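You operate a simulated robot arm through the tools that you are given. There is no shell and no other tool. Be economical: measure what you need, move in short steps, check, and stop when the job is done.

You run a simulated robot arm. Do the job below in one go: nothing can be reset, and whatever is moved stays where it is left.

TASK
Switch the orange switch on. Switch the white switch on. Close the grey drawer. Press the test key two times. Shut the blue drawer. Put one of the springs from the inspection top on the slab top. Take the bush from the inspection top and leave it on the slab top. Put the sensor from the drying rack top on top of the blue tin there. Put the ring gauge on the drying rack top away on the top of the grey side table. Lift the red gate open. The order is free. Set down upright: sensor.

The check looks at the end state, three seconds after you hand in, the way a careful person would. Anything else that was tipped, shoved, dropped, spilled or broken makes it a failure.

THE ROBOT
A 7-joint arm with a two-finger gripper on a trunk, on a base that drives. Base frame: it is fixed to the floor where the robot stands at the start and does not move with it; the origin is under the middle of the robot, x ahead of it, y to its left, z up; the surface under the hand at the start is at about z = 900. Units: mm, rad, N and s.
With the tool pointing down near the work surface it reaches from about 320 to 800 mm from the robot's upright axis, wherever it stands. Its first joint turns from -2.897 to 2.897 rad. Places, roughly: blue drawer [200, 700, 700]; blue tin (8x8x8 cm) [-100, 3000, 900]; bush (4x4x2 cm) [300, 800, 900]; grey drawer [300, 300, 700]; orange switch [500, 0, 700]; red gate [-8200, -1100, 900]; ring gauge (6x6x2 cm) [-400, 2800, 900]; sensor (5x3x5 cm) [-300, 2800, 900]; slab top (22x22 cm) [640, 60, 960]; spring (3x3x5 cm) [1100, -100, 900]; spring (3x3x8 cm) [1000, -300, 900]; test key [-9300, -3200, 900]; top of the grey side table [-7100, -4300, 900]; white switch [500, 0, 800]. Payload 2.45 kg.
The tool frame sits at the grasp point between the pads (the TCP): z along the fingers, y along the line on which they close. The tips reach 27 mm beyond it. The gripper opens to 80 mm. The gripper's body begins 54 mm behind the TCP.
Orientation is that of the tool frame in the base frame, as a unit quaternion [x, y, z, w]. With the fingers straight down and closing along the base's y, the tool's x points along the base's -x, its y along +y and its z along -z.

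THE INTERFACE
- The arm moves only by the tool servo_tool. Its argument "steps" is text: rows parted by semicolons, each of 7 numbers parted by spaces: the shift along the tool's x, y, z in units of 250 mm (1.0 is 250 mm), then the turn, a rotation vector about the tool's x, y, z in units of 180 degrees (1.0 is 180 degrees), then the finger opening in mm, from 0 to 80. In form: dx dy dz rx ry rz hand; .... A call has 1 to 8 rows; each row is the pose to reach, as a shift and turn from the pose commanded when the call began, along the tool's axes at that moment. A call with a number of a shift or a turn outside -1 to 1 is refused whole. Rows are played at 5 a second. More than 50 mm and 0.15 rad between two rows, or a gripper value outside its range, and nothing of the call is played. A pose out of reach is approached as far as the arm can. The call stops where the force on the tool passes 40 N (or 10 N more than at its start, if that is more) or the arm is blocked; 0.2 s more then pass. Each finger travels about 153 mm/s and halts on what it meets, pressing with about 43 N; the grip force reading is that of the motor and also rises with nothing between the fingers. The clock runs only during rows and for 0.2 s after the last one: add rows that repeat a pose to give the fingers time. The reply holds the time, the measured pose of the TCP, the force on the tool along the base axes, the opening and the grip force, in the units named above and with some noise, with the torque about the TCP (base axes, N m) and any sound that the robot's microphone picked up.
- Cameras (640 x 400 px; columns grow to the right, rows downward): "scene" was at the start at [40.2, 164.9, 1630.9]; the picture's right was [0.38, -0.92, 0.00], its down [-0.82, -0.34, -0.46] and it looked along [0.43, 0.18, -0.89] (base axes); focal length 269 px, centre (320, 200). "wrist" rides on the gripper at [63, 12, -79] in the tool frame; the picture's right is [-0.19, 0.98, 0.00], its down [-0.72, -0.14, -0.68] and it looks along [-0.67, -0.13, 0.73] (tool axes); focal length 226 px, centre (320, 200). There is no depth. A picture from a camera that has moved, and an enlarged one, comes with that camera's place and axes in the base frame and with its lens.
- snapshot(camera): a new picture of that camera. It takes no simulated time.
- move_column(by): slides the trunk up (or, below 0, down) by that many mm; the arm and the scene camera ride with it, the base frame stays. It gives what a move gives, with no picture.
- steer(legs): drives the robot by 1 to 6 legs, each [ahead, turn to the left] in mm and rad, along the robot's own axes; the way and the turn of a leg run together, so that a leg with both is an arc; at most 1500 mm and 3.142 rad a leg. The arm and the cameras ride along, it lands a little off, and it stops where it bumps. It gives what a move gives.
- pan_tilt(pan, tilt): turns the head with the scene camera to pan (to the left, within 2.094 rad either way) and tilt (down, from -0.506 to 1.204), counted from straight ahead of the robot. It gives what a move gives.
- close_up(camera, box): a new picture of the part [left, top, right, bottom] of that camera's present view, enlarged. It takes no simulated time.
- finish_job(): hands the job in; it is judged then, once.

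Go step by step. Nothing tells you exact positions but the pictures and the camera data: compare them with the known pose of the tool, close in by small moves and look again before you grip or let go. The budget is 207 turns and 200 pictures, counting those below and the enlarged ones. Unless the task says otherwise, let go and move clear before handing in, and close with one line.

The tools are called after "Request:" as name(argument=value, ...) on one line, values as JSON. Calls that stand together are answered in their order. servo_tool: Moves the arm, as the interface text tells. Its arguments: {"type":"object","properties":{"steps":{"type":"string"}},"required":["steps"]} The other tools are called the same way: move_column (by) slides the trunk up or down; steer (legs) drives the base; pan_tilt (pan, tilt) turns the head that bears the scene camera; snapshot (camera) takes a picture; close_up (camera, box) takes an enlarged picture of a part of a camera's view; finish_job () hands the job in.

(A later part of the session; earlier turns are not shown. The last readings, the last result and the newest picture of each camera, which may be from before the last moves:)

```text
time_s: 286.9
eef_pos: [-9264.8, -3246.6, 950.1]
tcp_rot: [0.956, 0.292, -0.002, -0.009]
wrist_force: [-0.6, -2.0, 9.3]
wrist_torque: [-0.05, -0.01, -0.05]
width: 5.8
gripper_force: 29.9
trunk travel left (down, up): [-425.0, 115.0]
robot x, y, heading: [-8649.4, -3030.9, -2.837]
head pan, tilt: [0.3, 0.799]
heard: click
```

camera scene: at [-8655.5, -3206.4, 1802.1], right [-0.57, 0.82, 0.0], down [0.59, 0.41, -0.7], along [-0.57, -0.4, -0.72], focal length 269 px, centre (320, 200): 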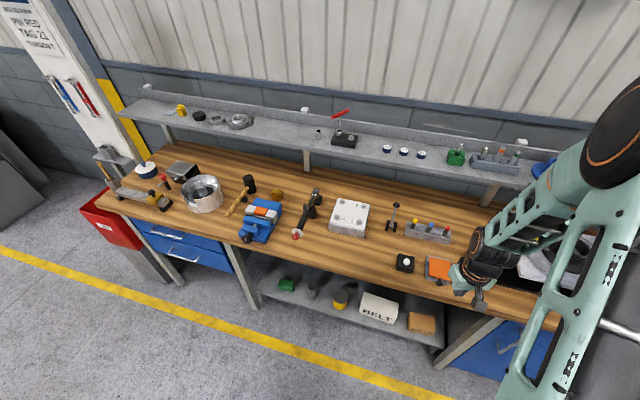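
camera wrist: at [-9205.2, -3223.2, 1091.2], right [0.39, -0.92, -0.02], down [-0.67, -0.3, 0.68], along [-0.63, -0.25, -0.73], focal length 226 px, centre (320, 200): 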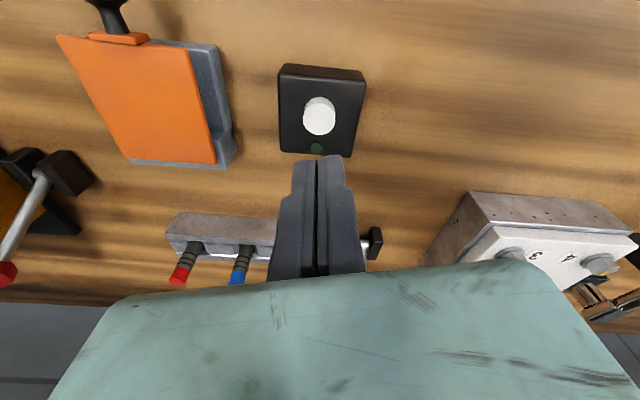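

One click. I lift fully off and wait, then press the second time the same way.

Request:
servo_tool(steps="0 0 -0.06 0 0 0 0; 0 0 -0.12 0 0 0 0; 0 0 -0.12 0 0 0 0; 0 0 -0.12 0 0 0 0")

Request:
close_up(camera="wrist", box=[260, 60, 400, 200])

```text
time_s: 287.9
eef_pos: [-9264.9, -3247.4, 979.5]
tcp_rot: [0.956, 0.292, 0.0, -0.009]
wrist_force: [0.0, -1.6, -0.4]
wrist_torque: [0.0, -0.01, 0.01]
width: 0.0
gripper_force: 29.7
trunk travel left (down, up): [-425.0, 115.0]
robot x, y, heading: [-8651.3, -3032.8, -2.839]
head pan, tilt: [0.3, 0.799]
```

```text
2.86 times, centred on (330, 130) of wrist
camera zoom: at [-9205.3, -3223.4, 1058.1], right [0.39, -0.92, -0.02], down [-0.67, -0.3, 0.68], along [-0.63, -0.25, -0.73], focal length 646 px, centre (291, 400)
```

zoom: 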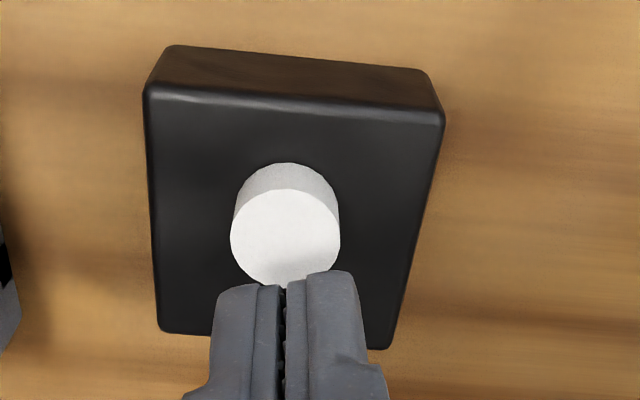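

Button is back up. I centre by 3 mm and press the second time.

Request:
servo_tool(steps="-0.012 0 0.05 0 0 0 0; -0.012 0 0.085 0 0 0 0; -0.012 0 0.1 0 0 0 0; -0.012 0 0.108 0 0 0 0; -0.012 0 0.114 0 0 0 0; -0.012 0 0.12 0 0 0 0; -0.012 0 0.12 0 0 0 0")

```text
time_s: 289.5
eef_pos: [-9267.3, -3248.6, 949.3]
tcp_rot: [0.956, 0.293, -0.001, -0.008]
wrist_force: [-1.1, 0.3, 8.3]
wrist_torque: [-0.01, 0.0, -0.01]
width: 6.1
gripper_force: 29.7
trunk travel left (down, up): [-425.0, 115.0]
robot x, y, heading: [-8653.6, -3033.4, -2.834]
head pan, tilt: [0.3, 0.799]
heard: click
```

Second click heard. I lift off, retract, and look for the red gate.

Request:
servo_tool(steps="0 0 -0.06 0 0 0 0; 0 0 -0.2 0 0 0 0; 0 0 -0.38 0 0 0 0; 0.1 0 -0.5 0 0 0 0; 0.28 0 -0.55 0 0 0 0; 0.46 0 -0.6 0 0 0 0; 0.64 0 -0.65 0 0 0 0; 0.8 0 -0.7 0 0 0 0")

Request:
snapshot(camera="wrist")

Request:
pan_tilt(pan=-1.2, tilt=0.4)

Request:
snapshot(camera="scene")

```text
time_s: 291.3
eef_pos: [-9098.4, -3139.5, 1126.7]
tcp_rot: [0.956, 0.293, -0.001, -0.008]
wrist_force: [0.5, 0.7, 0.9]
wrist_torque: [0.02, -0.02, 0.02]
width: 0.4
gripper_force: 30.0
trunk travel left (down, up): [-425.0, 115.0]
robot x, y, heading: [-8649.4, -3032.7, -2.838]
head pan, tilt: [0.3, 0.799]
```

```text
57 pictures are left
camera wrist: at [-9038.6, -3115.6, 1205.3], right [0.39, -0.92, -0.02], down [-0.67, -0.29, 0.68], along [-0.63, -0.25, -0.73], focal length 226 px, centre (320, 200)
```

wrist: 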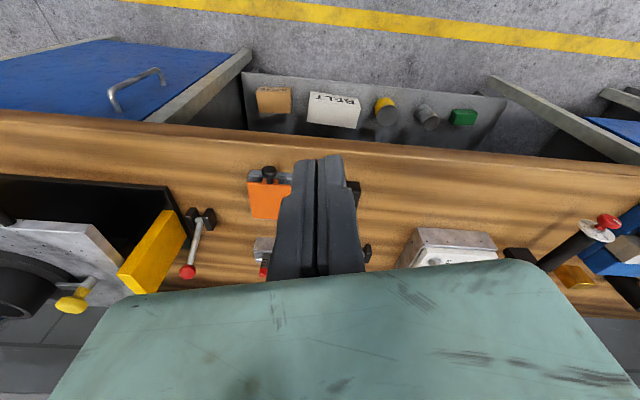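

```text
time_s: 292.9
eef_pos: [-9099.5, -3140.1, 1124.8]
tcp_rot: [0.956, 0.293, 0.0, -0.009]
wrist_force: [-0.1, 0.2, -0.2]
wrist_torque: [0.0, 0.02, 0.02]
width: 0.0
gripper_force: 30.3
trunk travel left (down, up): [-425.0, 115.0]
robot x, y, heading: [-8649.0, -3031.0, -2.833]
head pan, tilt: [-1.201, 0.4]
```

```text
56 pictures are left
camera scene: at [-8647.2, -3088.2, 1837.2], right [0.78, 0.63, 0.0], down [0.24, -0.3, -0.92], along [-0.58, 0.72, -0.39], focal length 269 px, centre (320, 200)
```

scene: 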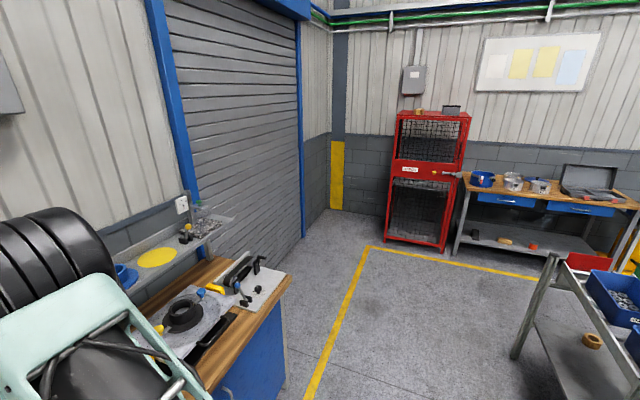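

The red thing on the cart near the projected gate place needs a closer look; I pan right.

Request:
pan_tilt(pan=-1.75, tilt=0.5)

Request:
snapshot(camera="scene")

```text
time_s: 293.9
eef_pos: [-9101.1, -3139.9, 1125.2]
tcp_rot: [0.956, 0.294, 0.0, -0.009]
wrist_force: [0.3, 0.4, -0.4]
wrist_torque: [0.0, 0.01, 0.01]
width: 0.0
gripper_force: 29.5
trunk travel left (down, up): [-425.0, 115.0]
robot x, y, heading: [-8652.8, -3035.5, -2.836]
head pan, tilt: [-1.751, 0.499]
```

```text
55 pictures are left
camera scene: at [-8600.7, -3070.2, 1828.1], right [0.99, 0.13, 0.0], down [0.06, -0.47, -0.88], along [-0.11, 0.87, -0.48], focal length 269 px, centre (320, 200)
```

scene: 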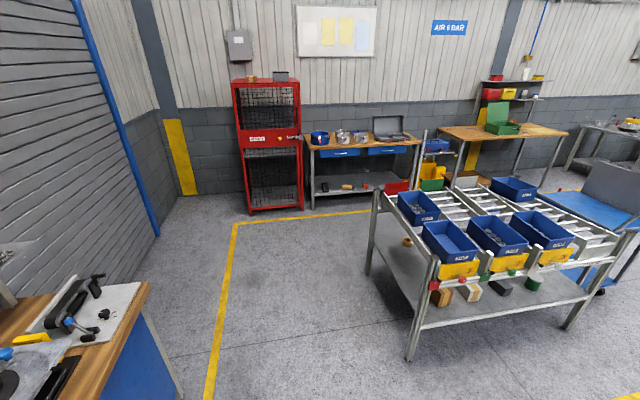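

Request:
close_up(camera="scene", box=[370, 140, 530, 240])

Request:
close_up(camera="scene", box=[400, 200, 600, 310])

```text
4.00 times, centred on (450, 190) of scene
camera zoom: at [-8600.7, -3070.2, 1828.1], right [0.99, 0.13, 0.0], down [0.06, -0.47, -0.88], along [-0.11, 0.87, -0.48], focal length 1076 px, centre (-200, 240)
```

zoom: 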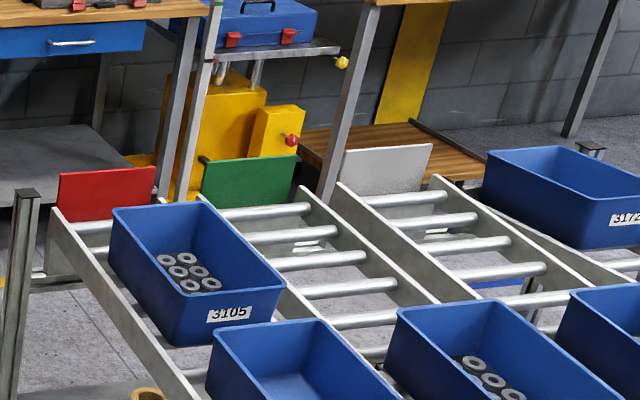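

```text
3.20 times, centred on (500, 255) of scene
camera zoom: at [-8600.7, -3070.2, 1828.1], right [0.99, 0.13, 0.0], down [0.06, -0.47, -0.88], along [-0.11, 0.87, -0.48], focal length 860 px, centre (-256, 24)
```

zoom: 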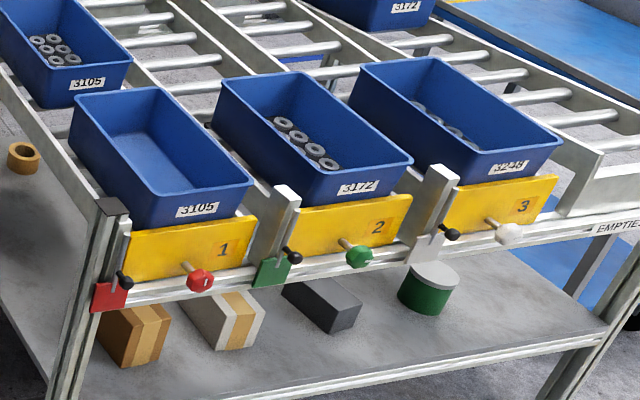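

The red plate at the back end of lane 1 of the roller rack, near (-8245, -1106, ~930), is the red gate. I raise the trunk and drive to its left side.

Request:
move_column(by=110)

Request:
steer(legs=[[-150, 0], [0, -1.712], [1500, 0], [236, 0], [0, -1.432]])

Request:
pan_tilt(pan=0.3, tilt=0.8)

Request:
snapshot(camera="scene")

Request:
snapshot(camera="wrist")

```text
time_s: 295.3
eef_pos: [-9099.7, -3138.7, 1234.7]
tcp_rot: [0.956, 0.293, -0.001, -0.009]
wrist_force: [0.1, 1.5, 1.5]
wrist_torque: [-0.06, 0.02, -0.01]
width: 0.0
gripper_force: 30.0
trunk travel left (down, up): [-535.0, 5.0]
robot x, y, heading: [-8648.4, -3030.2, -2.836]
head pan, tilt: [-1.751, 0.499]
```

```text
time_s: 312.8
eef_pos: [-8368.8, -1158.3, 1236.0]
tcp_rot: [-0.31, 0.951, -0.009, 0.001]
wrist_force: [-0.3, 0.5, 0.6]
wrist_torque: [-0.01, 0.0, 0.0]
width: 0.0
gripper_force: 29.8
trunk travel left (down, up): [-535.0, 5.0]
robot x, y, heading: [-8816.5, -1278.4, 0.342]
head pan, tilt: [-1.751, 0.499]
```

```text
time_s: 314.8
eef_pos: [-8369.5, -1155.7, 1235.9]
tcp_rot: [-0.309, 0.951, -0.009, 0.001]
wrist_force: [1.2, 0.8, 0.2]
wrist_torque: [-0.02, -0.01, 0.02]
width: 0.0
gripper_force: 29.9
trunk travel left (down, up): [-535.0, 5.0]
robot x, y, heading: [-8817.0, -1276.6, 0.341]
head pan, tilt: [0.3, 0.799]
```

```text
52 pictures are left
camera scene: at [-8814.5, -1104.8, 1912.1], right [0.6, -0.8, 0.0], down [-0.58, -0.43, -0.7], along [0.56, 0.42, -0.72], focal length 269 px, centre (320, 200)
```

scene: 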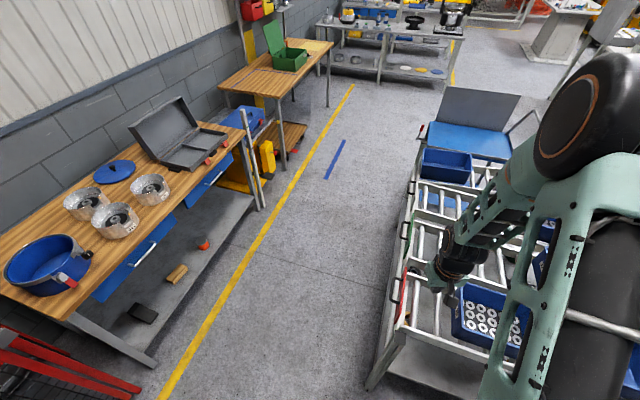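

```text
51 pictures are left
camera wrist: at [-8428.3, -1182.6, 1314.7], right [-0.42, 0.91, -0.02], down [0.66, 0.32, 0.68], along [0.62, 0.28, -0.73], focal length 226 px, centre (320, 200)
```

wrist: 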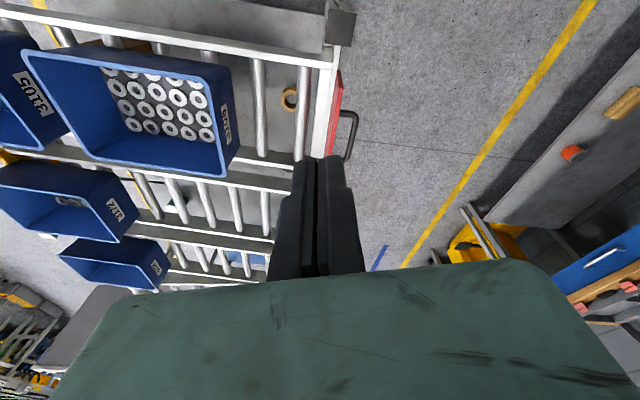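

The red gate has a black handle on its outer side. I zoom in from both cameras.

Request:
close_up(camera="wrist", box=[270, 30, 390, 180])

Request:
close_up(camera="scene", box=[370, 180, 450, 390])

```text
2.67 times, centred on (330, 105) of wrist
camera zoom: at [-8428.3, -1182.6, 1314.7], right [-0.42, 0.91, -0.02], down [0.66, 0.32, 0.68], along [0.62, 0.28, -0.73], focal length 603 px, centre (293, 453)
```

zoom: 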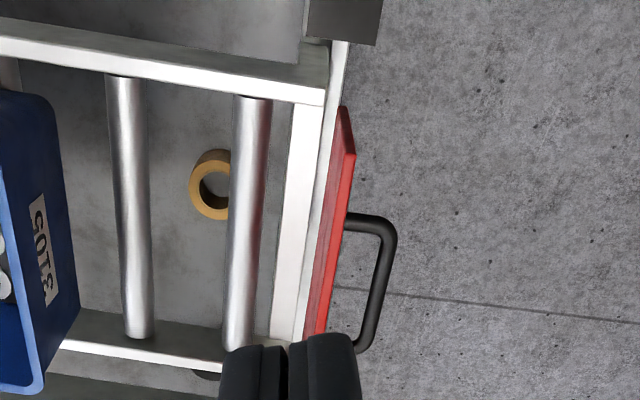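

```text
1.90 times, centred on (410, 285) of scene
camera zoom: at [-8814.5, -1104.8, 1912.1], right [0.6, -0.8, 0.0], down [-0.58, -0.43, -0.7], along [0.56, 0.42, -0.72], focal length 512 px, centre (149, 38)
```

zoom: 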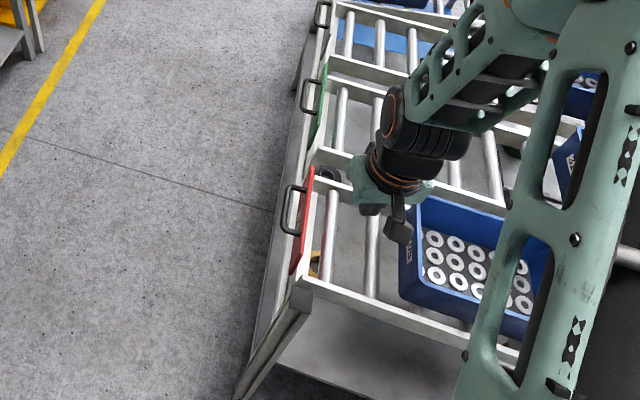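

The gate's handle bar is at about (-8283, -1052, 951), along angle ≈0.37. I move above it, aligning the fingers to straddle the bar.

Request:
servo_tool(steps="-0.088 0.02 0.12 0 0 0.015 10; -0.175 0.04 0.24 0 0 0.03 20; -0.263 0.06 0.36 0 0 0.045 30; -0.35 0.08 0.48 0 0 0.06 40; -0.438 0.1 0.6 0 0 0.075 40; -0.526 0.121 0.7 0 0 0.085 40; -0.526 0.121 0.7 0 0 0.085 40")

Request:
snapshot(camera="wrist")

Request:
close_up(camera="scene", box=[370, 220, 490, 330])

```text
time_s: 316.4
eef_pos: [-8280.5, -1057.1, 1059.0]
tcp_rot: [-0.179, 0.984, -0.008, 0.003]
wrist_force: [-0.2, -0.1, 0.0]
wrist_torque: [0.03, 0.0, 0.0]
width: 39.9
gripper_force: 0.1
trunk travel left (down, up): [-535.0, 5.0]
robot x, y, heading: [-8815.0, -1277.7, 0.342]
head pan, tilt: [0.3, 0.799]
```

```text
48 pictures are left
camera wrist: at [-8344.0, -1067.7, 1137.6], right [-0.16, 0.99, -0.02], down [0.72, 0.13, 0.68], along [0.68, 0.1, -0.73], focal length 226 px, centre (320, 200)
```

wrist: 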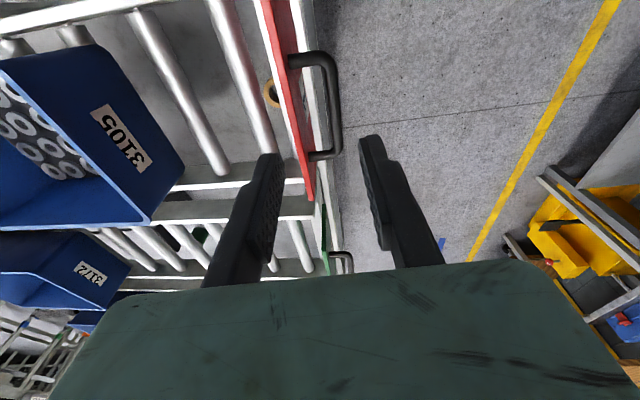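

```text
3.64 times, centred on (430, 275) of scene
camera zoom: at [-8814.8, -1105.3, 1912.2], right [0.6, -0.8, 0.0], down [-0.57, -0.43, -0.7], along [0.56, 0.42, -0.72], focal length 978 px, centre (-80, -73)
```

zoom: 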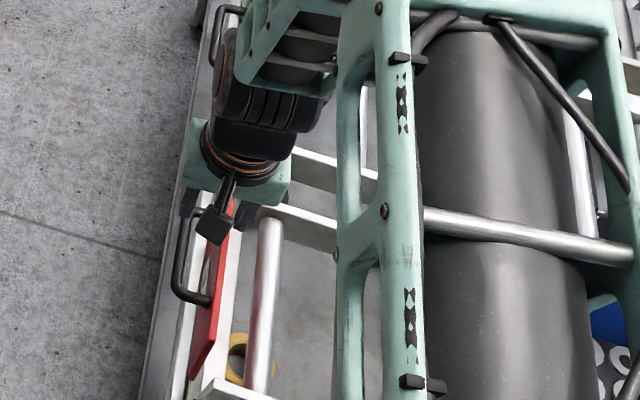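

The bar needs a narrow straddle: inner gap to the plate is ~26 mm. I centre over the bar, set 22 mm opening and descend partway.

Request:
servo_tool(steps="-0.03 0.025 0 0 0 0 22; -0.03 0.025 0.1 0 0 0 22; -0.03 0.025 0.22 0 0 0 22; -0.03 0.025 0.22 0 0 0 22")

Request:
close_up(camera="wrist", box=[230, 30, 430, 230])

```text
time_s: 317.4
eef_pos: [-8274.4, -1050.7, 1004.3]
tcp_rot: [-0.179, 0.984, -0.008, 0.002]
wrist_force: [-0.8, 0.2, 0.5]
wrist_torque: [-0.03, 0.01, 0.0]
width: 21.9
gripper_force: 0.1
trunk travel left (down, up): [-535.0, 5.0]
robot x, y, heading: [-8817.4, -1278.9, 0.338]
head pan, tilt: [0.3, 0.799]
```

```text
2.00 times, centred on (330, 130) of wrist
camera zoom: at [-8338.3, -1060.1, 1083.6], right [-0.17, 0.99, -0.02], down [0.72, 0.13, 0.69], along [0.68, 0.1, -0.73], focal length 452 px, centre (300, 340)
```

zoom: 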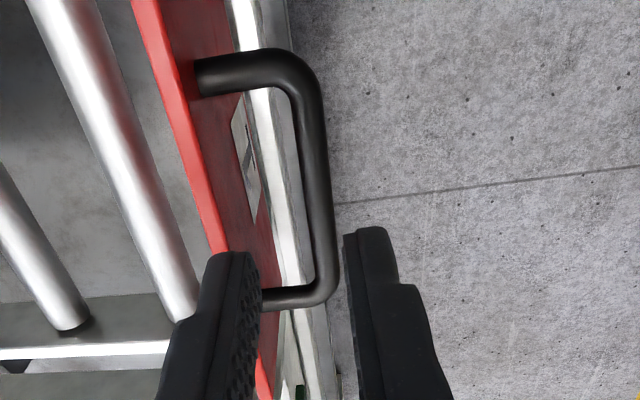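

I shift 5 mm toward the bar and go down so it lies between the fingers, then check.

Request:
servo_tool(steps="0 0.022 0 0 0 0 22; 0 0.022 0.06 0 0 0 22; 0 0.022 0.12 0 0 0 22; 0 0.022 0.175 0 0 0 22; 0 0.022 0.175 0 0 0 22")

Request:
close_up(camera="wrist", box=[230, 30, 430, 230])

```text
time_s: 318.6
eef_pos: [-8276.1, -1045.7, 960.0]
tcp_rot: [-0.18, 0.984, -0.009, 0.002]
wrist_force: [0.8, 0.5, 0.3]
wrist_torque: [-0.01, -0.03, 0.04]
width: 22.2
gripper_force: 0.1
trunk travel left (down, up): [-535.0, 5.0]
robot x, y, heading: [-8816.0, -1280.4, 0.342]
head pan, tilt: [0.3, 0.799]
```

```text
2.00 times, centred on (330, 130) of wrist
camera zoom: at [-8340.0, -1055.2, 1039.2], right [-0.17, 0.99, -0.02], down [0.72, 0.13, 0.68], along [0.68, 0.1, -0.73], focal length 452 px, centre (300, 340)
```

zoom: 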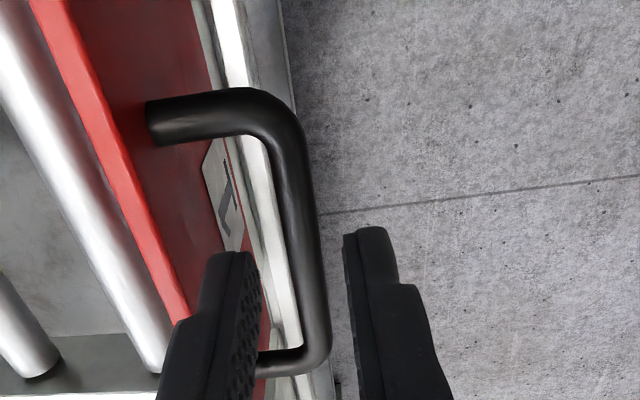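

The bar is between the fingers. I shift 4 mm and close on it.

Request:
servo_tool(steps="0.03 0.016 0.02 0 0 0 22; 0.03 0.016 0.02 0 0 0 22; 0.03 0.016 0.02 0 0 0 14; 0.03 0.016 0.02 0 0 0 4; 0.03 0.016 0.02 0 0 0 4; 0.03 0.016 0.02 0 0 0 4")

Request:
close_up(camera="wrist", box=[230, 30, 430, 230])

```text
time_s: 320.0
eef_pos: [-8284.3, -1044.8, 955.6]
tcp_rot: [-0.18, 0.984, -0.008, 0.002]
wrist_force: [-0.2, -0.8, 0.0]
wrist_torque: [0.0, -0.03, 0.02]
width: 4.2
gripper_force: 0.0
trunk travel left (down, up): [-535.0, 5.0]
robot x, y, heading: [-8817.3, -1281.0, 0.344]
head pan, tilt: [0.3, 0.799]
```

```text
2.00 times, centred on (330, 130) of wrist
camera zoom: at [-8347.8, -1054.5, 1034.6], right [-0.17, 0.99, -0.02], down [0.72, 0.13, 0.68], along [0.68, 0.1, -0.73], focal length 452 px, centre (300, 340)
```

zoom: 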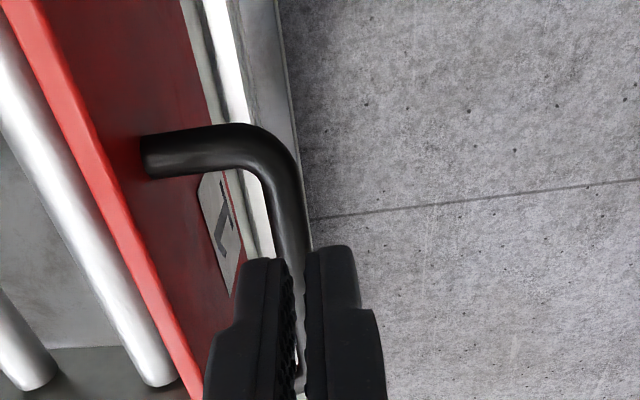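

The fingers closed above the bar; re-triangulating puts the bar at z ≈ 909. I open, re-centre and go 34 mm lower.

Request:
servo_tool(steps="0 0 0 0 0 0 24; 0 -0.016 0 0 0 0 24; 0 -0.016 0.05 0 0 0 24; 0 -0.016 0.1 0 0 0 24; 0 -0.016 0.134 0 0 0 24; 0 -0.016 0.134 0 0 0 24")

Request:
close_up(camera="wrist", box=[230, 30, 430, 230])

```text
time_s: 321.4
eef_pos: [-8283.1, -1049.6, 921.4]
tcp_rot: [-0.18, 0.984, -0.008, 0.002]
wrist_force: [0.3, 0.4, 0.5]
wrist_torque: [0.02, 0.0, -0.01]
width: 23.9
gripper_force: 0.0
trunk travel left (down, up): [-535.0, 5.0]
robot x, y, heading: [-8817.1, -1277.1, 0.344]
head pan, tilt: [0.3, 0.799]
```

```text
2.00 times, centred on (330, 130) of wrist
camera zoom: at [-8346.9, -1058.7, 1000.2], right [-0.17, 0.99, -0.02], down [0.72, 0.13, 0.68], along [0.68, 0.1, -0.73], focal length 452 px, centre (300, 340)
```

zoom: 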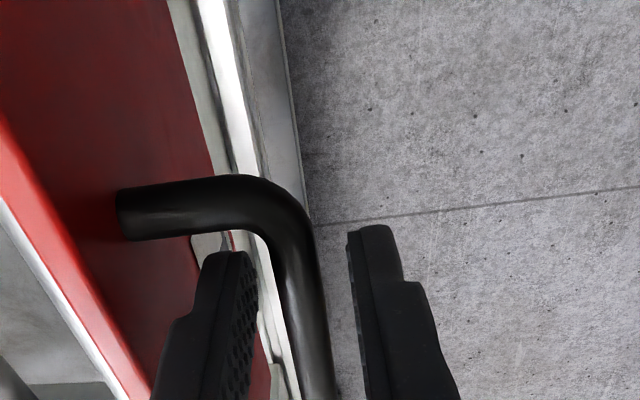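

Now the bar runs between the fingers. I close.

Request:
servo_tool(steps="0 0 0 0 0 0 14; 0 0 0 0 0 0 4; 0 0 0 0 0 0 2; 0 0 0 0 0 0 2")

Request:
close_up(camera="wrist", box=[230, 30, 430, 230])

```text
time_s: 322.4
eef_pos: [-8282.3, -1049.3, 921.2]
tcp_rot: [-0.18, 0.984, -0.009, 0.002]
wrist_force: [0.1, -1.4, -1.1]
wrist_torque: [0.01, -0.09, -0.66]
width: 12.1
gripper_force: 39.2
trunk travel left (down, up): [-535.0, 5.0]
robot x, y, heading: [-8813.8, -1279.2, 0.337]
head pan, tilt: [0.3, 0.799]
```

```text
2.00 times, centred on (330, 130) of wrist
camera zoom: at [-8346.8, -1058.9, 1000.0], right [-0.17, 0.99, -0.02], down [0.72, 0.13, 0.68], along [0.68, 0.1, -0.73], focal length 452 px, centre (300, 340)
```

zoom: 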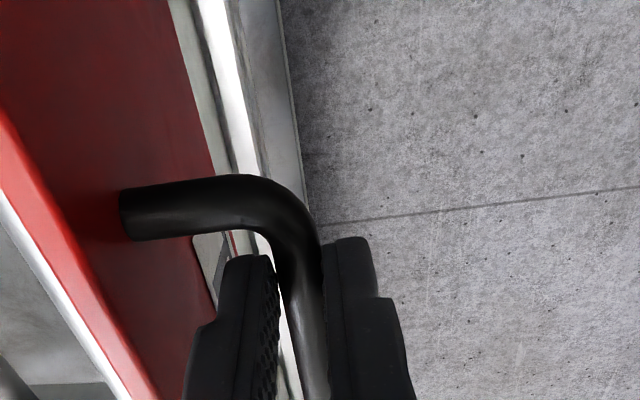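

Bar gripped (12 mm). I lift straight up slowly and watch the force.

Request:
servo_tool(steps="0 0 -0.02 0 0 0 2; 0 0 -0.04 0 0 0 2; 0 0 -0.07 0 0 0 2; 0 0 -0.1 0 0 0 2; 0 0 -0.13 0 0 0 2; 0 0 -0.16 0 0 0 2")

Request:
snapshot(camera="wrist")

Request:
snapshot(camera="scene")

```text
time_s: 323.8
eef_pos: [-8281.2, -1048.1, 963.9]
tcp_rot: [-0.18, 0.984, -0.009, 0.002]
wrist_force: [0.1, -0.3, -0.4]
wrist_torque: [-0.02, 0.01, 0.01]
width: 1.7
gripper_force: 0.1
trunk travel left (down, up): [-535.0, 5.0]
robot x, y, heading: [-8813.0, -1279.6, 0.339]
head pan, tilt: [0.3, 0.799]
```

```text
41 pictures are left
camera wrist: at [-8346.3, -1058.5, 1042.1], right [-0.17, 0.99, -0.02], down [0.72, 0.13, 0.68], along [0.68, 0.1, -0.73], focal length 226 px, centre (320, 200)
```

wrist: 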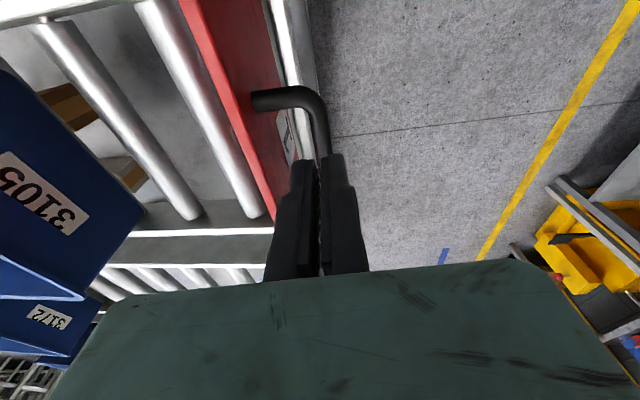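

```text
40 pictures are left
camera scene: at [-8814.8, -1104.9, 1912.1], right [0.6, -0.8, 0.0], down [-0.57, -0.43, -0.7], along [0.56, 0.42, -0.72], focal length 269 px, centre (320, 200)
```

scene: 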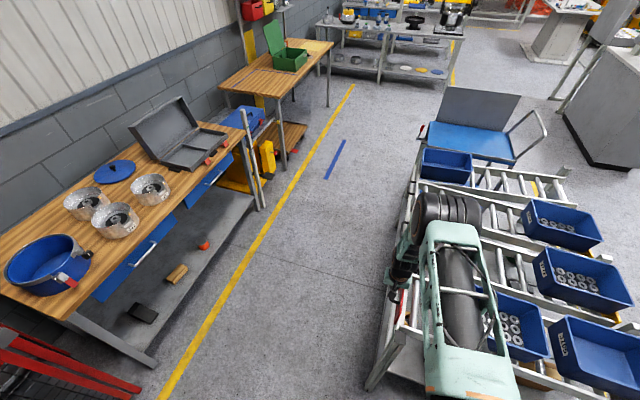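

The bar slipped out; the gate stayed. I try again with the bar deeper in the pads and watch the force while lifting only a little.

Request:
servo_tool(steps="0 0 0 0 0 0 24; 0 0 0 0 0 0 24; 0 0 0.1 0 0 0 24; 0 0 0.17 0 0 0 24; 0 0 0.225 0 0 0 24; 0 0 0.225 0 0 0 12; 0 0 0.225 0 0 0 0; 0 0 0.225 0 0 0 0")

Request:
servo_tool(steps="0 0 -0.008 0 0 0 0; 0 0 -0.016 0 0 0 0; 0 0 -0.024 0 0 0 0")

Request:
close_up(camera="wrist", box=[200, 0, 400, 230])

```text
time_s: 325.6
eef_pos: [-8282.7, -1049.8, 905.7]
tcp_rot: [-0.179, 0.984, -0.008, 0.002]
wrist_force: [1.5, -0.2, -3.0]
wrist_torque: [0.09, -0.25, -0.64]
width: 12.0
gripper_force: 39.2
trunk travel left (down, up): [-535.0, 5.0]
robot x, y, heading: [-8814.5, -1277.5, 0.342]
head pan, tilt: [0.3, 0.799]
```

```text
time_s: 326.4
eef_pos: [-8281.9, -1050.4, 909.6]
tcp_rot: [-0.179, 0.984, -0.01, -0.001]
wrist_force: [2.4, -6.9, -24.8]
wrist_torque: [-0.01, -0.07, -0.56]
width: 12.2
gripper_force: 38.7
trunk travel left (down, up): [-535.0, 5.0]
robot x, y, heading: [-8816.6, -1277.6, 0.342]
head pan, tilt: [0.3, 0.799]
```

```text
1.74 times, centred on (300, 115) of wrist
camera zoom: at [-8346.0, -1059.3, 988.8], right [-0.17, 0.99, -0.02], down [0.72, 0.13, 0.68], along [0.67, 0.1, -0.73], focal length 393 px, centre (355, 348)
```

zoom: 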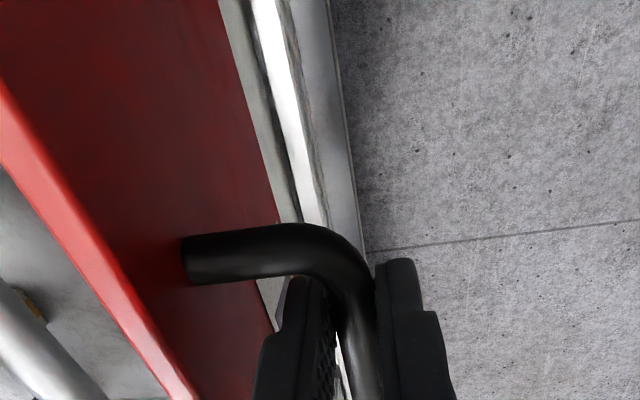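

The gate resists ~25 N. I lift a few more millimetres to tell whether it moves or the bar slips.

Request:
servo_tool(steps="0 0 -0.01 0 0 0 0; 0 0 -0.02 0 0 0 0; 0 0 -0.03 0 0 0 0")

Request:
close_up(camera="wrist", box=[200, 0, 400, 230])

```text
time_s: 327.2
eef_pos: [-8281.4, -1049.6, 918.5]
tcp_rot: [-0.179, 0.984, -0.009, 0.002]
wrist_force: [0.0, -7.6, -23.7]
wrist_torque: [-0.03, -0.06, -0.52]
width: 12.3
gripper_force: 39.2
trunk travel left (down, up): [-535.0, 5.0]
robot x, y, heading: [-8814.3, -1277.7, 0.343]
head pan, tilt: [0.3, 0.799]
```

```text
1.74 times, centred on (300, 115) of wrist
camera zoom: at [-8345.8, -1059.1, 997.4], right [-0.17, 0.99, -0.02], down [0.72, 0.13, 0.68], along [0.68, 0.1, -0.73], focal length 393 px, centre (355, 348)
```

zoom: 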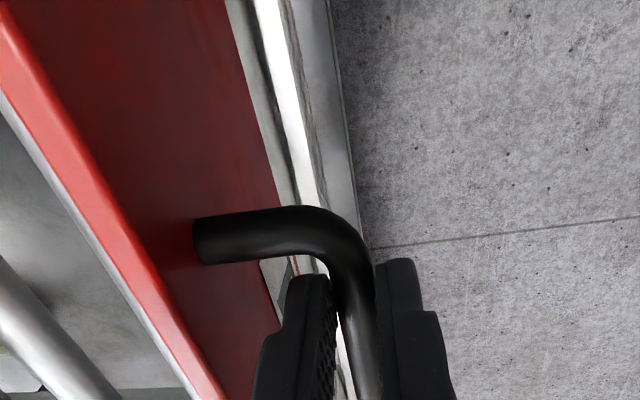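

The bar slips at about 24 N, so friction alone is not enough. I release and go round to the outer side to see the gate's mechanism and hook the bar from below.

Request:
servo_tool(steps="0 0 0.01 0 0 0 24; 0 0 0.01 0 0 0 24; 0 0 -0.15 0 0 0 24; 0 0 -0.33 0 0 0 24; 0 0 -0.5 0 0 0 24; 0.15 0 -0.6 0 0 0 10; 0.3 0 -0.7 0 0 0 0; 0.45 0 -0.8 0 0 0 0")

Request:
steer(legs=[[0, 1.117], [582, 0], [0, -0.826], [372, 0], [0, -1.901]])

Request:
snapshot(camera="wrist")

Request:
pan_tilt(pan=0.4, tilt=0.9)

Request:
snapshot(camera="scene")

```text
time_s: 329.0
eef_pos: [-8389.5, -1087.7, 1123.1]
tcp_rot: [-0.18, 0.984, -0.009, 0.003]
wrist_force: [-0.8, 0.5, 0.1]
wrist_torque: [0.02, -0.05, 0.03]
width: 0.2
gripper_force: 29.4
trunk travel left (down, up): [-535.0, 5.0]
robot x, y, heading: [-8812.1, -1276.0, 0.342]
head pan, tilt: [0.3, 0.799]
```

```text
time_s: 344.1
eef_pos: [-8285.8, -903.6, 1121.9]
tcp_rot: [0.581, 0.814, -0.008, -0.005]
wrist_force: [-0.1, 0.7, -0.5]
wrist_torque: [0.0, -0.01, 0.01]
width: 0.0
gripper_force: 29.7
trunk travel left (down, up): [-535.0, 5.0]
robot x, y, heading: [-8465.8, -472.3, -1.262]
head pan, tilt: [0.3, 0.799]
```

```text
37 pictures are left
camera wrist: at [-8293.6, -839.5, 1200.5], right [0.99, 0.14, -0.02], down [0.11, -0.72, 0.68], along [0.08, -0.68, -0.73], focal length 226 px, centre (320, 200)
```

wrist: 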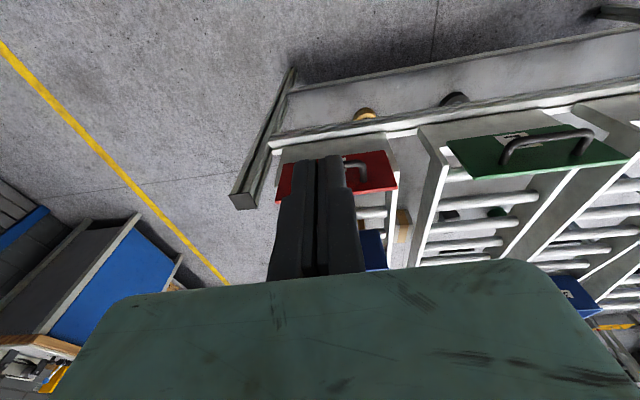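

```text
time_s: 344.7
eef_pos: [-8286.7, -903.8, 1123.2]
tcp_rot: [0.58, 0.815, -0.007, -0.004]
wrist_force: [0.6, -0.2, 0.1]
wrist_torque: [-0.02, 0.03, -0.05]
width: 0.0
gripper_force: 29.4
trunk travel left (down, up): [-535.0, 5.0]
robot x, y, heading: [-8466.6, -469.7, -1.257]
head pan, tilt: [0.4, 0.901]
```

```text
36 pictures are left
camera scene: at [-8288.0, -467.4, 1904.2], right [-0.76, -0.65, 0.0], down [-0.51, 0.59, -0.62], along [0.4, -0.47, -0.78], focal length 269 px, centre (320, 200)
```

scene: 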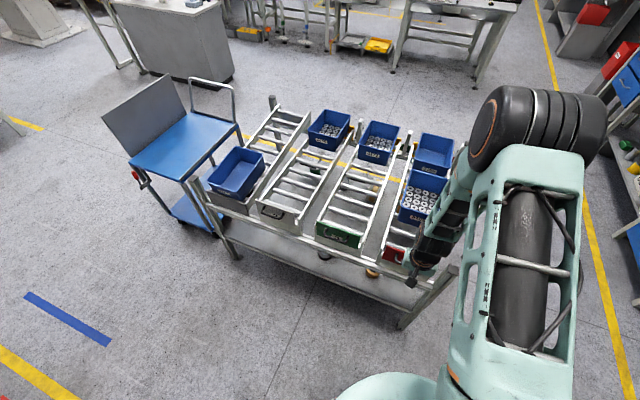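

Request:
close_up(camera="wrist", box=[260, 110, 640, 230])

Request:
close_up(camera="scene", box=[310, 200, 430, 290])

```text
1.68 times, centred on (450, 170) of wrist
camera zoom: at [-8293.5, -839.4, 1200.6], right [0.99, 0.14, -0.02], down [0.11, -0.72, 0.68], along [0.08, -0.68, -0.73], focal length 381 px, centre (101, 250)
```

zoom: 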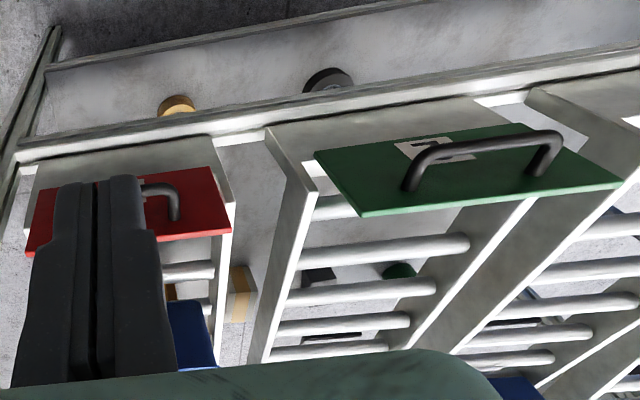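

```text
4.44 times, centred on (370, 245) of scene
camera zoom: at [-8288.0, -467.4, 1904.2], right [-0.76, -0.65, 0.0], down [-0.51, 0.59, -0.62], along [0.4, -0.47, -0.78], focal length 1195 px, centre (98, 0)
```

zoom: 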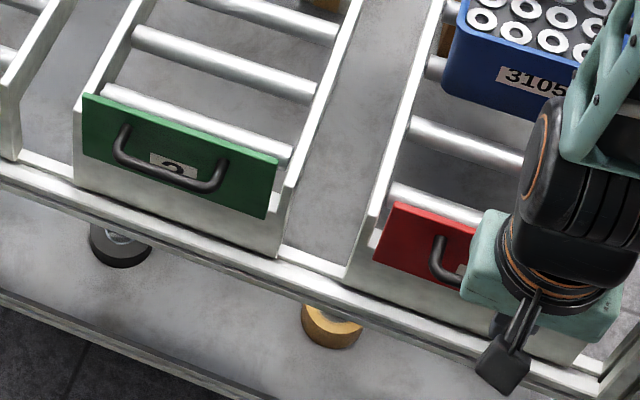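

The gate is a plate that slides up; its U-handle is best hooked from below. I lower the trunk in the free space in front of it and tilt the tool toward horizontal.

Request:
move_column(by=-220)

Request:
servo_tool(steps="0 0 0 0 -0.045 0 0; 0 0 0 0 -0.09 0 0; 0 0 0 0 -0.135 0 0; 0 0 0 0 -0.18 0 0; 0 0 0 0 -0.225 0 0; 0 0 0 0 -0.27 0 0; 0 0 0 0 -0.315 0 0; 0 0 0 0 -0.36 0 0")

Request:
snapshot(camera="wrist")

```text
time_s: 347.1
eef_pos: [-8285.9, -904.4, 901.4]
tcp_rot: [0.58, 0.814, -0.008, -0.005]
wrist_force: [-0.4, -0.6, 0.4]
wrist_torque: [-0.02, 0.02, -0.01]
width: 0.0
gripper_force: 29.4
trunk travel left (down, up): [-315.0, 225.0]
robot x, y, heading: [-8465.3, -473.2, -1.263]
head pan, tilt: [0.4, 0.901]
```

```text
time_s: 348.9
eef_pos: [-8286.9, -904.8, 901.3]
tcp_rot: [0.486, 0.689, -0.319, 0.433]
wrist_force: [-0.3, 1.0, -0.2]
wrist_torque: [-0.01, -0.03, -0.02]
width: 0.0
gripper_force: 29.5
trunk travel left (down, up): [-315.0, 225.0]
robot x, y, heading: [-8462.3, -473.5, -1.259]
head pan, tilt: [0.4, 0.901]
```

```text
33 pictures are left
camera wrist: at [-8306.6, -806.8, 877.4], right [0.96, 0.24, 0.16], down [-0.22, 0.26, 0.94], along [0.19, -0.94, 0.3], focal length 226 px, centre (320, 200)
```

wrist: 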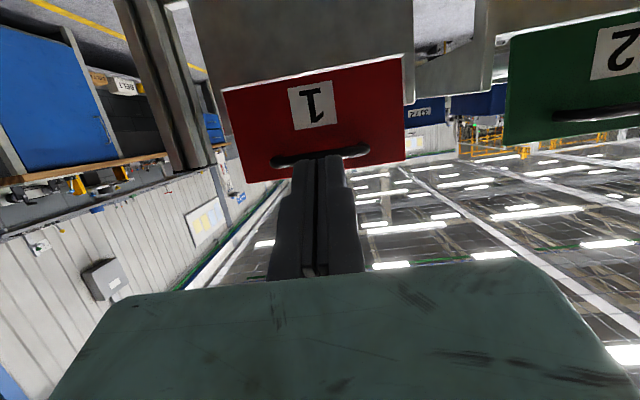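

The tool reaches 65° tilt nicely, and the handle is straight ahead at about (-8250, -1046, 907). I approach below the bar halfway and look.

Request:
servo_tool(steps="0.027 -0.038 0.142 0 0 0 0; -0.03 -0.039 0.26 0 0 0 0; -0.085 -0.04 0.38 0 0 0 0; -0.085 -0.04 0.38 0 0 0 0")

Request:
snapshot(camera="wrist")

Request:
close_up(camera="scene", box=[340, 200, 480, 300])

```text
time_s: 349.9
eef_pos: [-8263.5, -998.3, 878.8]
tcp_rot: [0.486, 0.69, -0.317, 0.433]
wrist_force: [0.2, 0.1, -0.2]
wrist_torque: [-0.01, -0.01, -0.02]
width: 0.1
gripper_force: 30.5
trunk travel left (down, up): [-315.0, 225.0]
robot x, y, heading: [-8465.8, -472.4, -1.262]
head pan, tilt: [0.4, 0.901]
```

```text
32 pictures are left
camera wrist: at [-8284.2, -901.1, 854.6], right [0.96, 0.24, 0.16], down [-0.22, 0.25, 0.94], along [0.19, -0.94, 0.3], focal length 226 px, centre (320, 200)
```

wrist: 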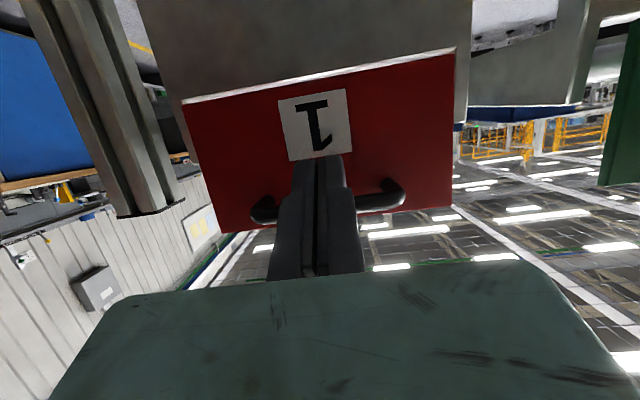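

```text
4.00 times, centred on (410, 250) of scene
camera zoom: at [-8288.0, -467.7, 1684.1], right [-0.76, -0.65, 0.0], down [-0.51, 0.59, -0.62], along [0.4, -0.47, -0.78], focal length 1076 px, centre (-40, 0)
```

zoom: 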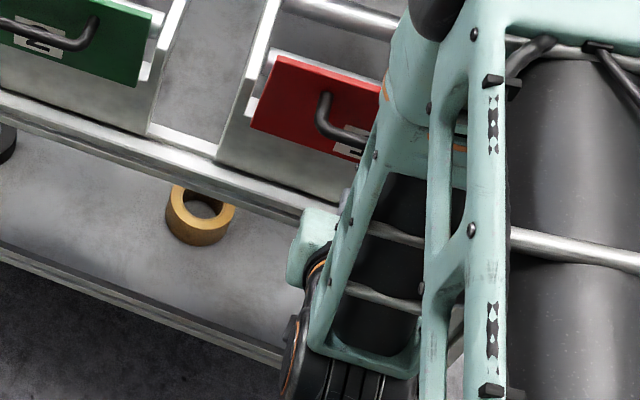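

Fingers are between the handle's legs and below the bar. I advance the last 43 mm under it.

Request:
servo_tool(steps="-0.025 -0.003 0.052 0 0 0 0; -0.05 -0.006 0.104 0 0 0 0; -0.076 -0.01 0.155 0 0 0 0; -0.076 -0.01 0.155 0 0 0 0")

Request:
snapshot(camera="wrist")

```text
time_s: 350.9
eef_pos: [-8253.5, -1040.2, 881.3]
tcp_rot: [0.486, 0.69, -0.318, 0.433]
wrist_force: [0.0, 0.6, 0.7]
wrist_torque: [0.0, -0.01, 0.01]
width: 0.0
gripper_force: 30.1
trunk travel left (down, up): [-315.0, 225.0]
robot x, y, heading: [-8465.9, -469.5, -1.261]
head pan, tilt: [0.4, 0.901]
```

```text
30 pictures are left
camera wrist: at [-8273.9, -942.1, 857.4], right [0.96, 0.24, 0.16], down [-0.22, 0.25, 0.94], along [0.19, -0.94, 0.3], focal length 226 px, centre (320, 200)
```

wrist: 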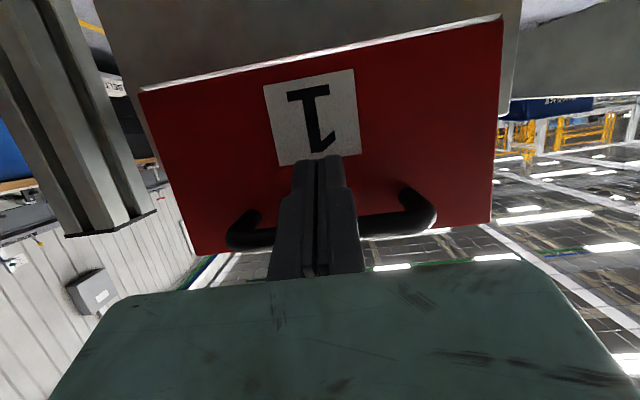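

Now I lift straight up under the bar.

Request:
servo_tool(steps="-0.0363 -0.001 -0.0169 0 0 0 0; -0.0726 -0.002 -0.0338 0 0 0 0; -0.109 -0.002 -0.0507 0 0 0 0; -0.145 -0.003 -0.0676 0 0 0 0; -0.1815 -0.004 -0.0845 0 0 0 0; -0.218 -0.005 -0.101 0 0 0 0")

Request:
snapshot(camera="wrist")

```text
time_s: 351.5
eef_pos: [-8255.0, -1033.6, 894.3]
tcp_rot: [0.49, 0.694, -0.312, 0.425]
wrist_force: [-1.3, 3.5, -4.0]
wrist_torque: [0.04, -0.07, 0.0]
width: 0.0
gripper_force: 29.7
trunk travel left (down, up): [-315.0, 225.0]
robot x, y, heading: [-8467.0, -472.8, -1.255]
head pan, tilt: [0.4, 0.901]
stopped in row 3: the force on the tool passed its limit at 45 N (the readings are from after the stop); the commanded pose is now the measured one
```

```text
29 pictures are left
camera wrist: at [-8275.9, -935.8, 871.9], right [0.96, 0.24, 0.16], down [-0.21, 0.24, 0.95], along [0.19, -0.94, 0.28], focal length 226 px, centre (320, 200)
```

wrist: 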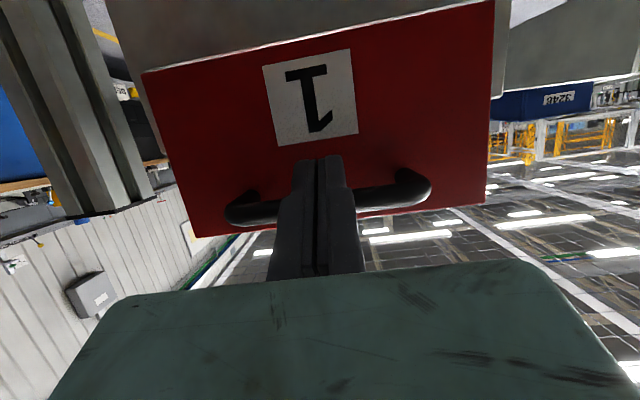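

It hit the limit from speed. I re-insert 6 mm and lift much more slowly.

Request:
servo_tool(steps="0.008 0 0.01 0 0 0 0; -0.004 -0.003 0.026 0 0 0 0; -0.012 -0.003 0.022 0 0 0 0; -0.02 -0.003 0.019 0 0 0 0; -0.027 -0.003 0.015 0 0 0 0; -0.034 -0.003 0.012 0 0 0 0; -0.041 -0.003 0.009 0 0 0 0; -0.048 -0.003 0.005 0 0 0 0")

Request:
snapshot(camera="wrist")

```text
time_s: 352.5
eef_pos: [-8254.0, -1038.6, 892.0]
tcp_rot: [0.491, 0.697, -0.309, 0.421]
wrist_force: [-1.1, 2.8, -5.9]
wrist_torque: [0.03, -0.06, 0.04]
width: 0.0
gripper_force: 29.7
trunk travel left (down, up): [-315.0, 225.0]
robot x, y, heading: [-8466.9, -468.6, -1.261]
head pan, tilt: [0.4, 0.901]
stopped in row 5: the force on the tool passed its limit at 43 N (the readings are from after the stop); the commanded pose is now the measured one
```

```text
28 pictures are left
camera wrist: at [-8275.2, -939.1, 871.3], right [0.96, 0.24, 0.16], down [-0.21, 0.22, 0.95], along [0.19, -0.94, 0.26], focal length 226 px, centre (320, 200)
```

wrist: 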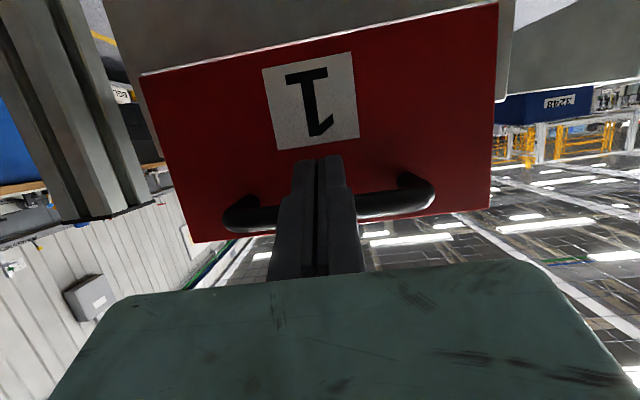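

The gate hasn't moved yet at about 40 N. I build the force up gradually in sub-millimetre steps to learn how it behaves.

Request:
servo_tool(steps="-0.002 0 -0.001 0 0 0 0; -0.004 0 -0.002 0 0 0 0; -0.006 0 -0.003 0 0 0 0; -0.008 0 -0.004 0 0 0 0; -0.008 0 -0.004 0 0 0 0")

```text
time_s: 353.7
eef_pos: [-8255.4, -1036.8, 893.3]
tcp_rot: [0.491, 0.698, -0.308, 0.42]
wrist_force: [-2.7, 11.6, -35.2]
wrist_torque: [-0.01, -0.11, 0.12]
width: 6.0
gripper_force: 29.7
trunk travel left (down, up): [-315.0, 225.0]
robot x, y, heading: [-8461.4, -473.2, -1.263]
head pan, tilt: [0.4, 0.901]
```

It holds 35 N without moving, so sliding up may be the wrong motion. I back off 10 cm and inspect the plate's edges for a hinge or guides.

Request:
servo_tool(steps="0.03 0 0.015 0 0 0 0; 0.08 0 -0.06 0 0 0 0; 0.14 0 -0.2 0 0 0 0; 0.2 0 -0.34 0 0 0 0; 0.2 0 -0.34 0 0 0 0")

Request:
close_up(camera="wrist", box=[150, 20, 480, 230])

```text
time_s: 354.9
eef_pos: [-8285.5, -944.2, 888.8]
tcp_rot: [0.49, 0.697, -0.31, 0.422]
wrist_force: [0.1, -0.2, -0.6]
wrist_torque: [-0.02, 0.0, -0.05]
width: 0.0
gripper_force: 30.2
trunk travel left (down, up): [-315.0, 225.0]
robot x, y, heading: [-8465.6, -470.8, -1.261]
head pan, tilt: [0.4, 0.901]
```

```text
1.90 times, centred on (315, 125) of wrist
camera zoom: at [-8306.9, -846.7, 868.4], right [0.96, 0.24, 0.16], down [-0.21, 0.23, 0.95], along [0.19, -0.94, 0.27], focal length 431 px, centre (330, 343)
```

zoom: 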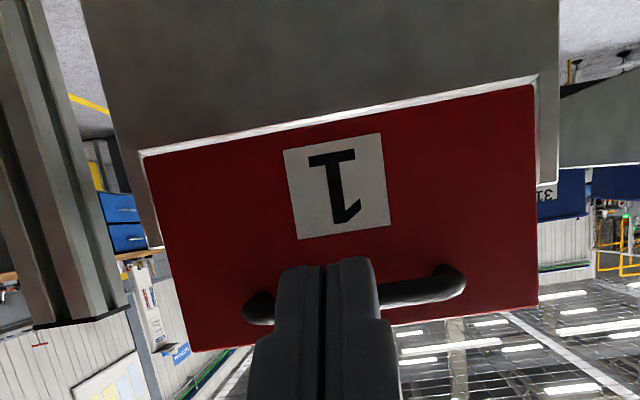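

No hinge is visible; the plate sits between the lane's side rails. As a quick test I press gently on the plate's lower part with the fingertips to see whether it swings.

Request:
servo_tool(steps="-0.015 -0.009 0.119 0 0 0 0; -0.03 -0.018 0.238 0 0 0 0; -0.045 -0.028 0.357 0 0 0 0; -0.053 -0.032 0.415 0 0 0 0; -0.056 -0.034 0.44 0 0 0 0; -0.059 -0.036 0.465 0 0 0 0; -0.062 -0.038 0.49 0 0 0 0; -0.065 -0.04 0.515 0 0 0 0")

Request:
snapshot(camera="wrist")

```text
time_s: 356.7
eef_pos: [-8257.7, -1063.1, 845.4]
tcp_rot: [0.491, 0.697, -0.309, 0.421]
wrist_force: [-1.1, 5.7, 2.1]
wrist_torque: [-0.05, -0.03, -0.02]
width: 0.1
gripper_force: 29.3
trunk travel left (down, up): [-315.0, 225.0]
robot x, y, heading: [-8464.3, -474.1, -1.263]
head pan, tilt: [0.4, 0.901]
```

```text
26 pictures are left
camera wrist: at [-8278.8, -964.8, 825.0], right [0.96, 0.24, 0.16], down [-0.21, 0.23, 0.95], along [0.19, -0.94, 0.27], focal length 226 px, centre (320, 200)
```

wrist: 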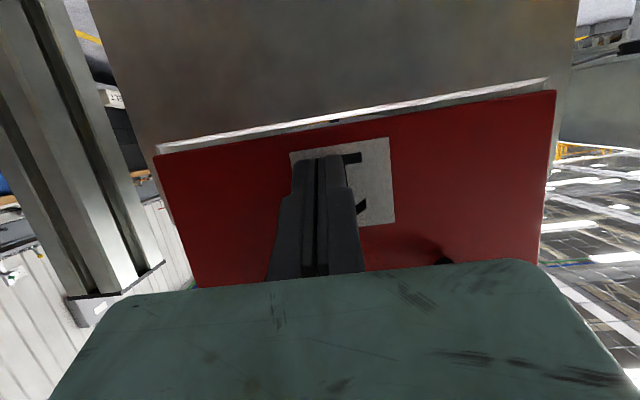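

Only 6 N of contact. I push another 12 mm to see whether it yields.

Request:
servo_tool(steps="-0.004 -0.003 0.015 0 0 0 0; -0.008 -0.005 0.03 0 0 0 0; -0.012 -0.007 0.045 0 0 0 0; -0.014 -0.008 0.053 0 0 0 0")

Request:
snapshot(camera="wrist")

```text
time_s: 357.3
eef_pos: [-8257.5, -1064.1, 840.5]
tcp_rot: [0.492, 0.699, -0.306, 0.419]
wrist_force: [-4.4, 13.6, 3.2]
wrist_torque: [-0.06, -0.03, -0.03]
width: 0.0
gripper_force: 30.0
trunk travel left (down, up): [-315.0, 225.0]
robot x, y, heading: [-8468.5, -469.7, -1.261]
head pan, tilt: [0.4, 0.901]
stopped in row 2: the force on the tool passed its limit at 47 N (the readings are from after the stop); the commanded pose is now the measured one
```

```text
25 pictures are left
camera wrist: at [-8279.3, -964.8, 821.6], right [0.96, 0.24, 0.16], down [-0.21, 0.22, 0.95], along [0.19, -0.95, 0.26], focal length 226 px, centre (320, 200)
```

wrist: 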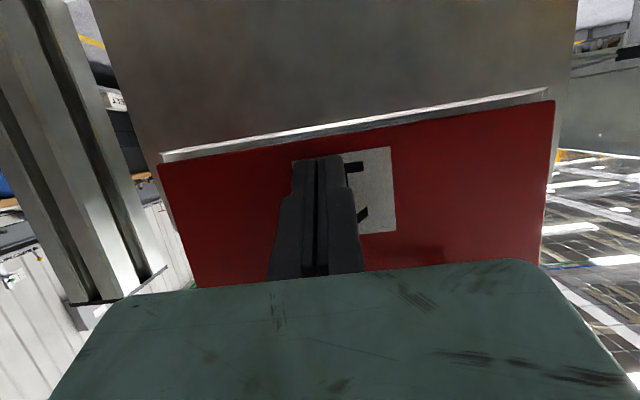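

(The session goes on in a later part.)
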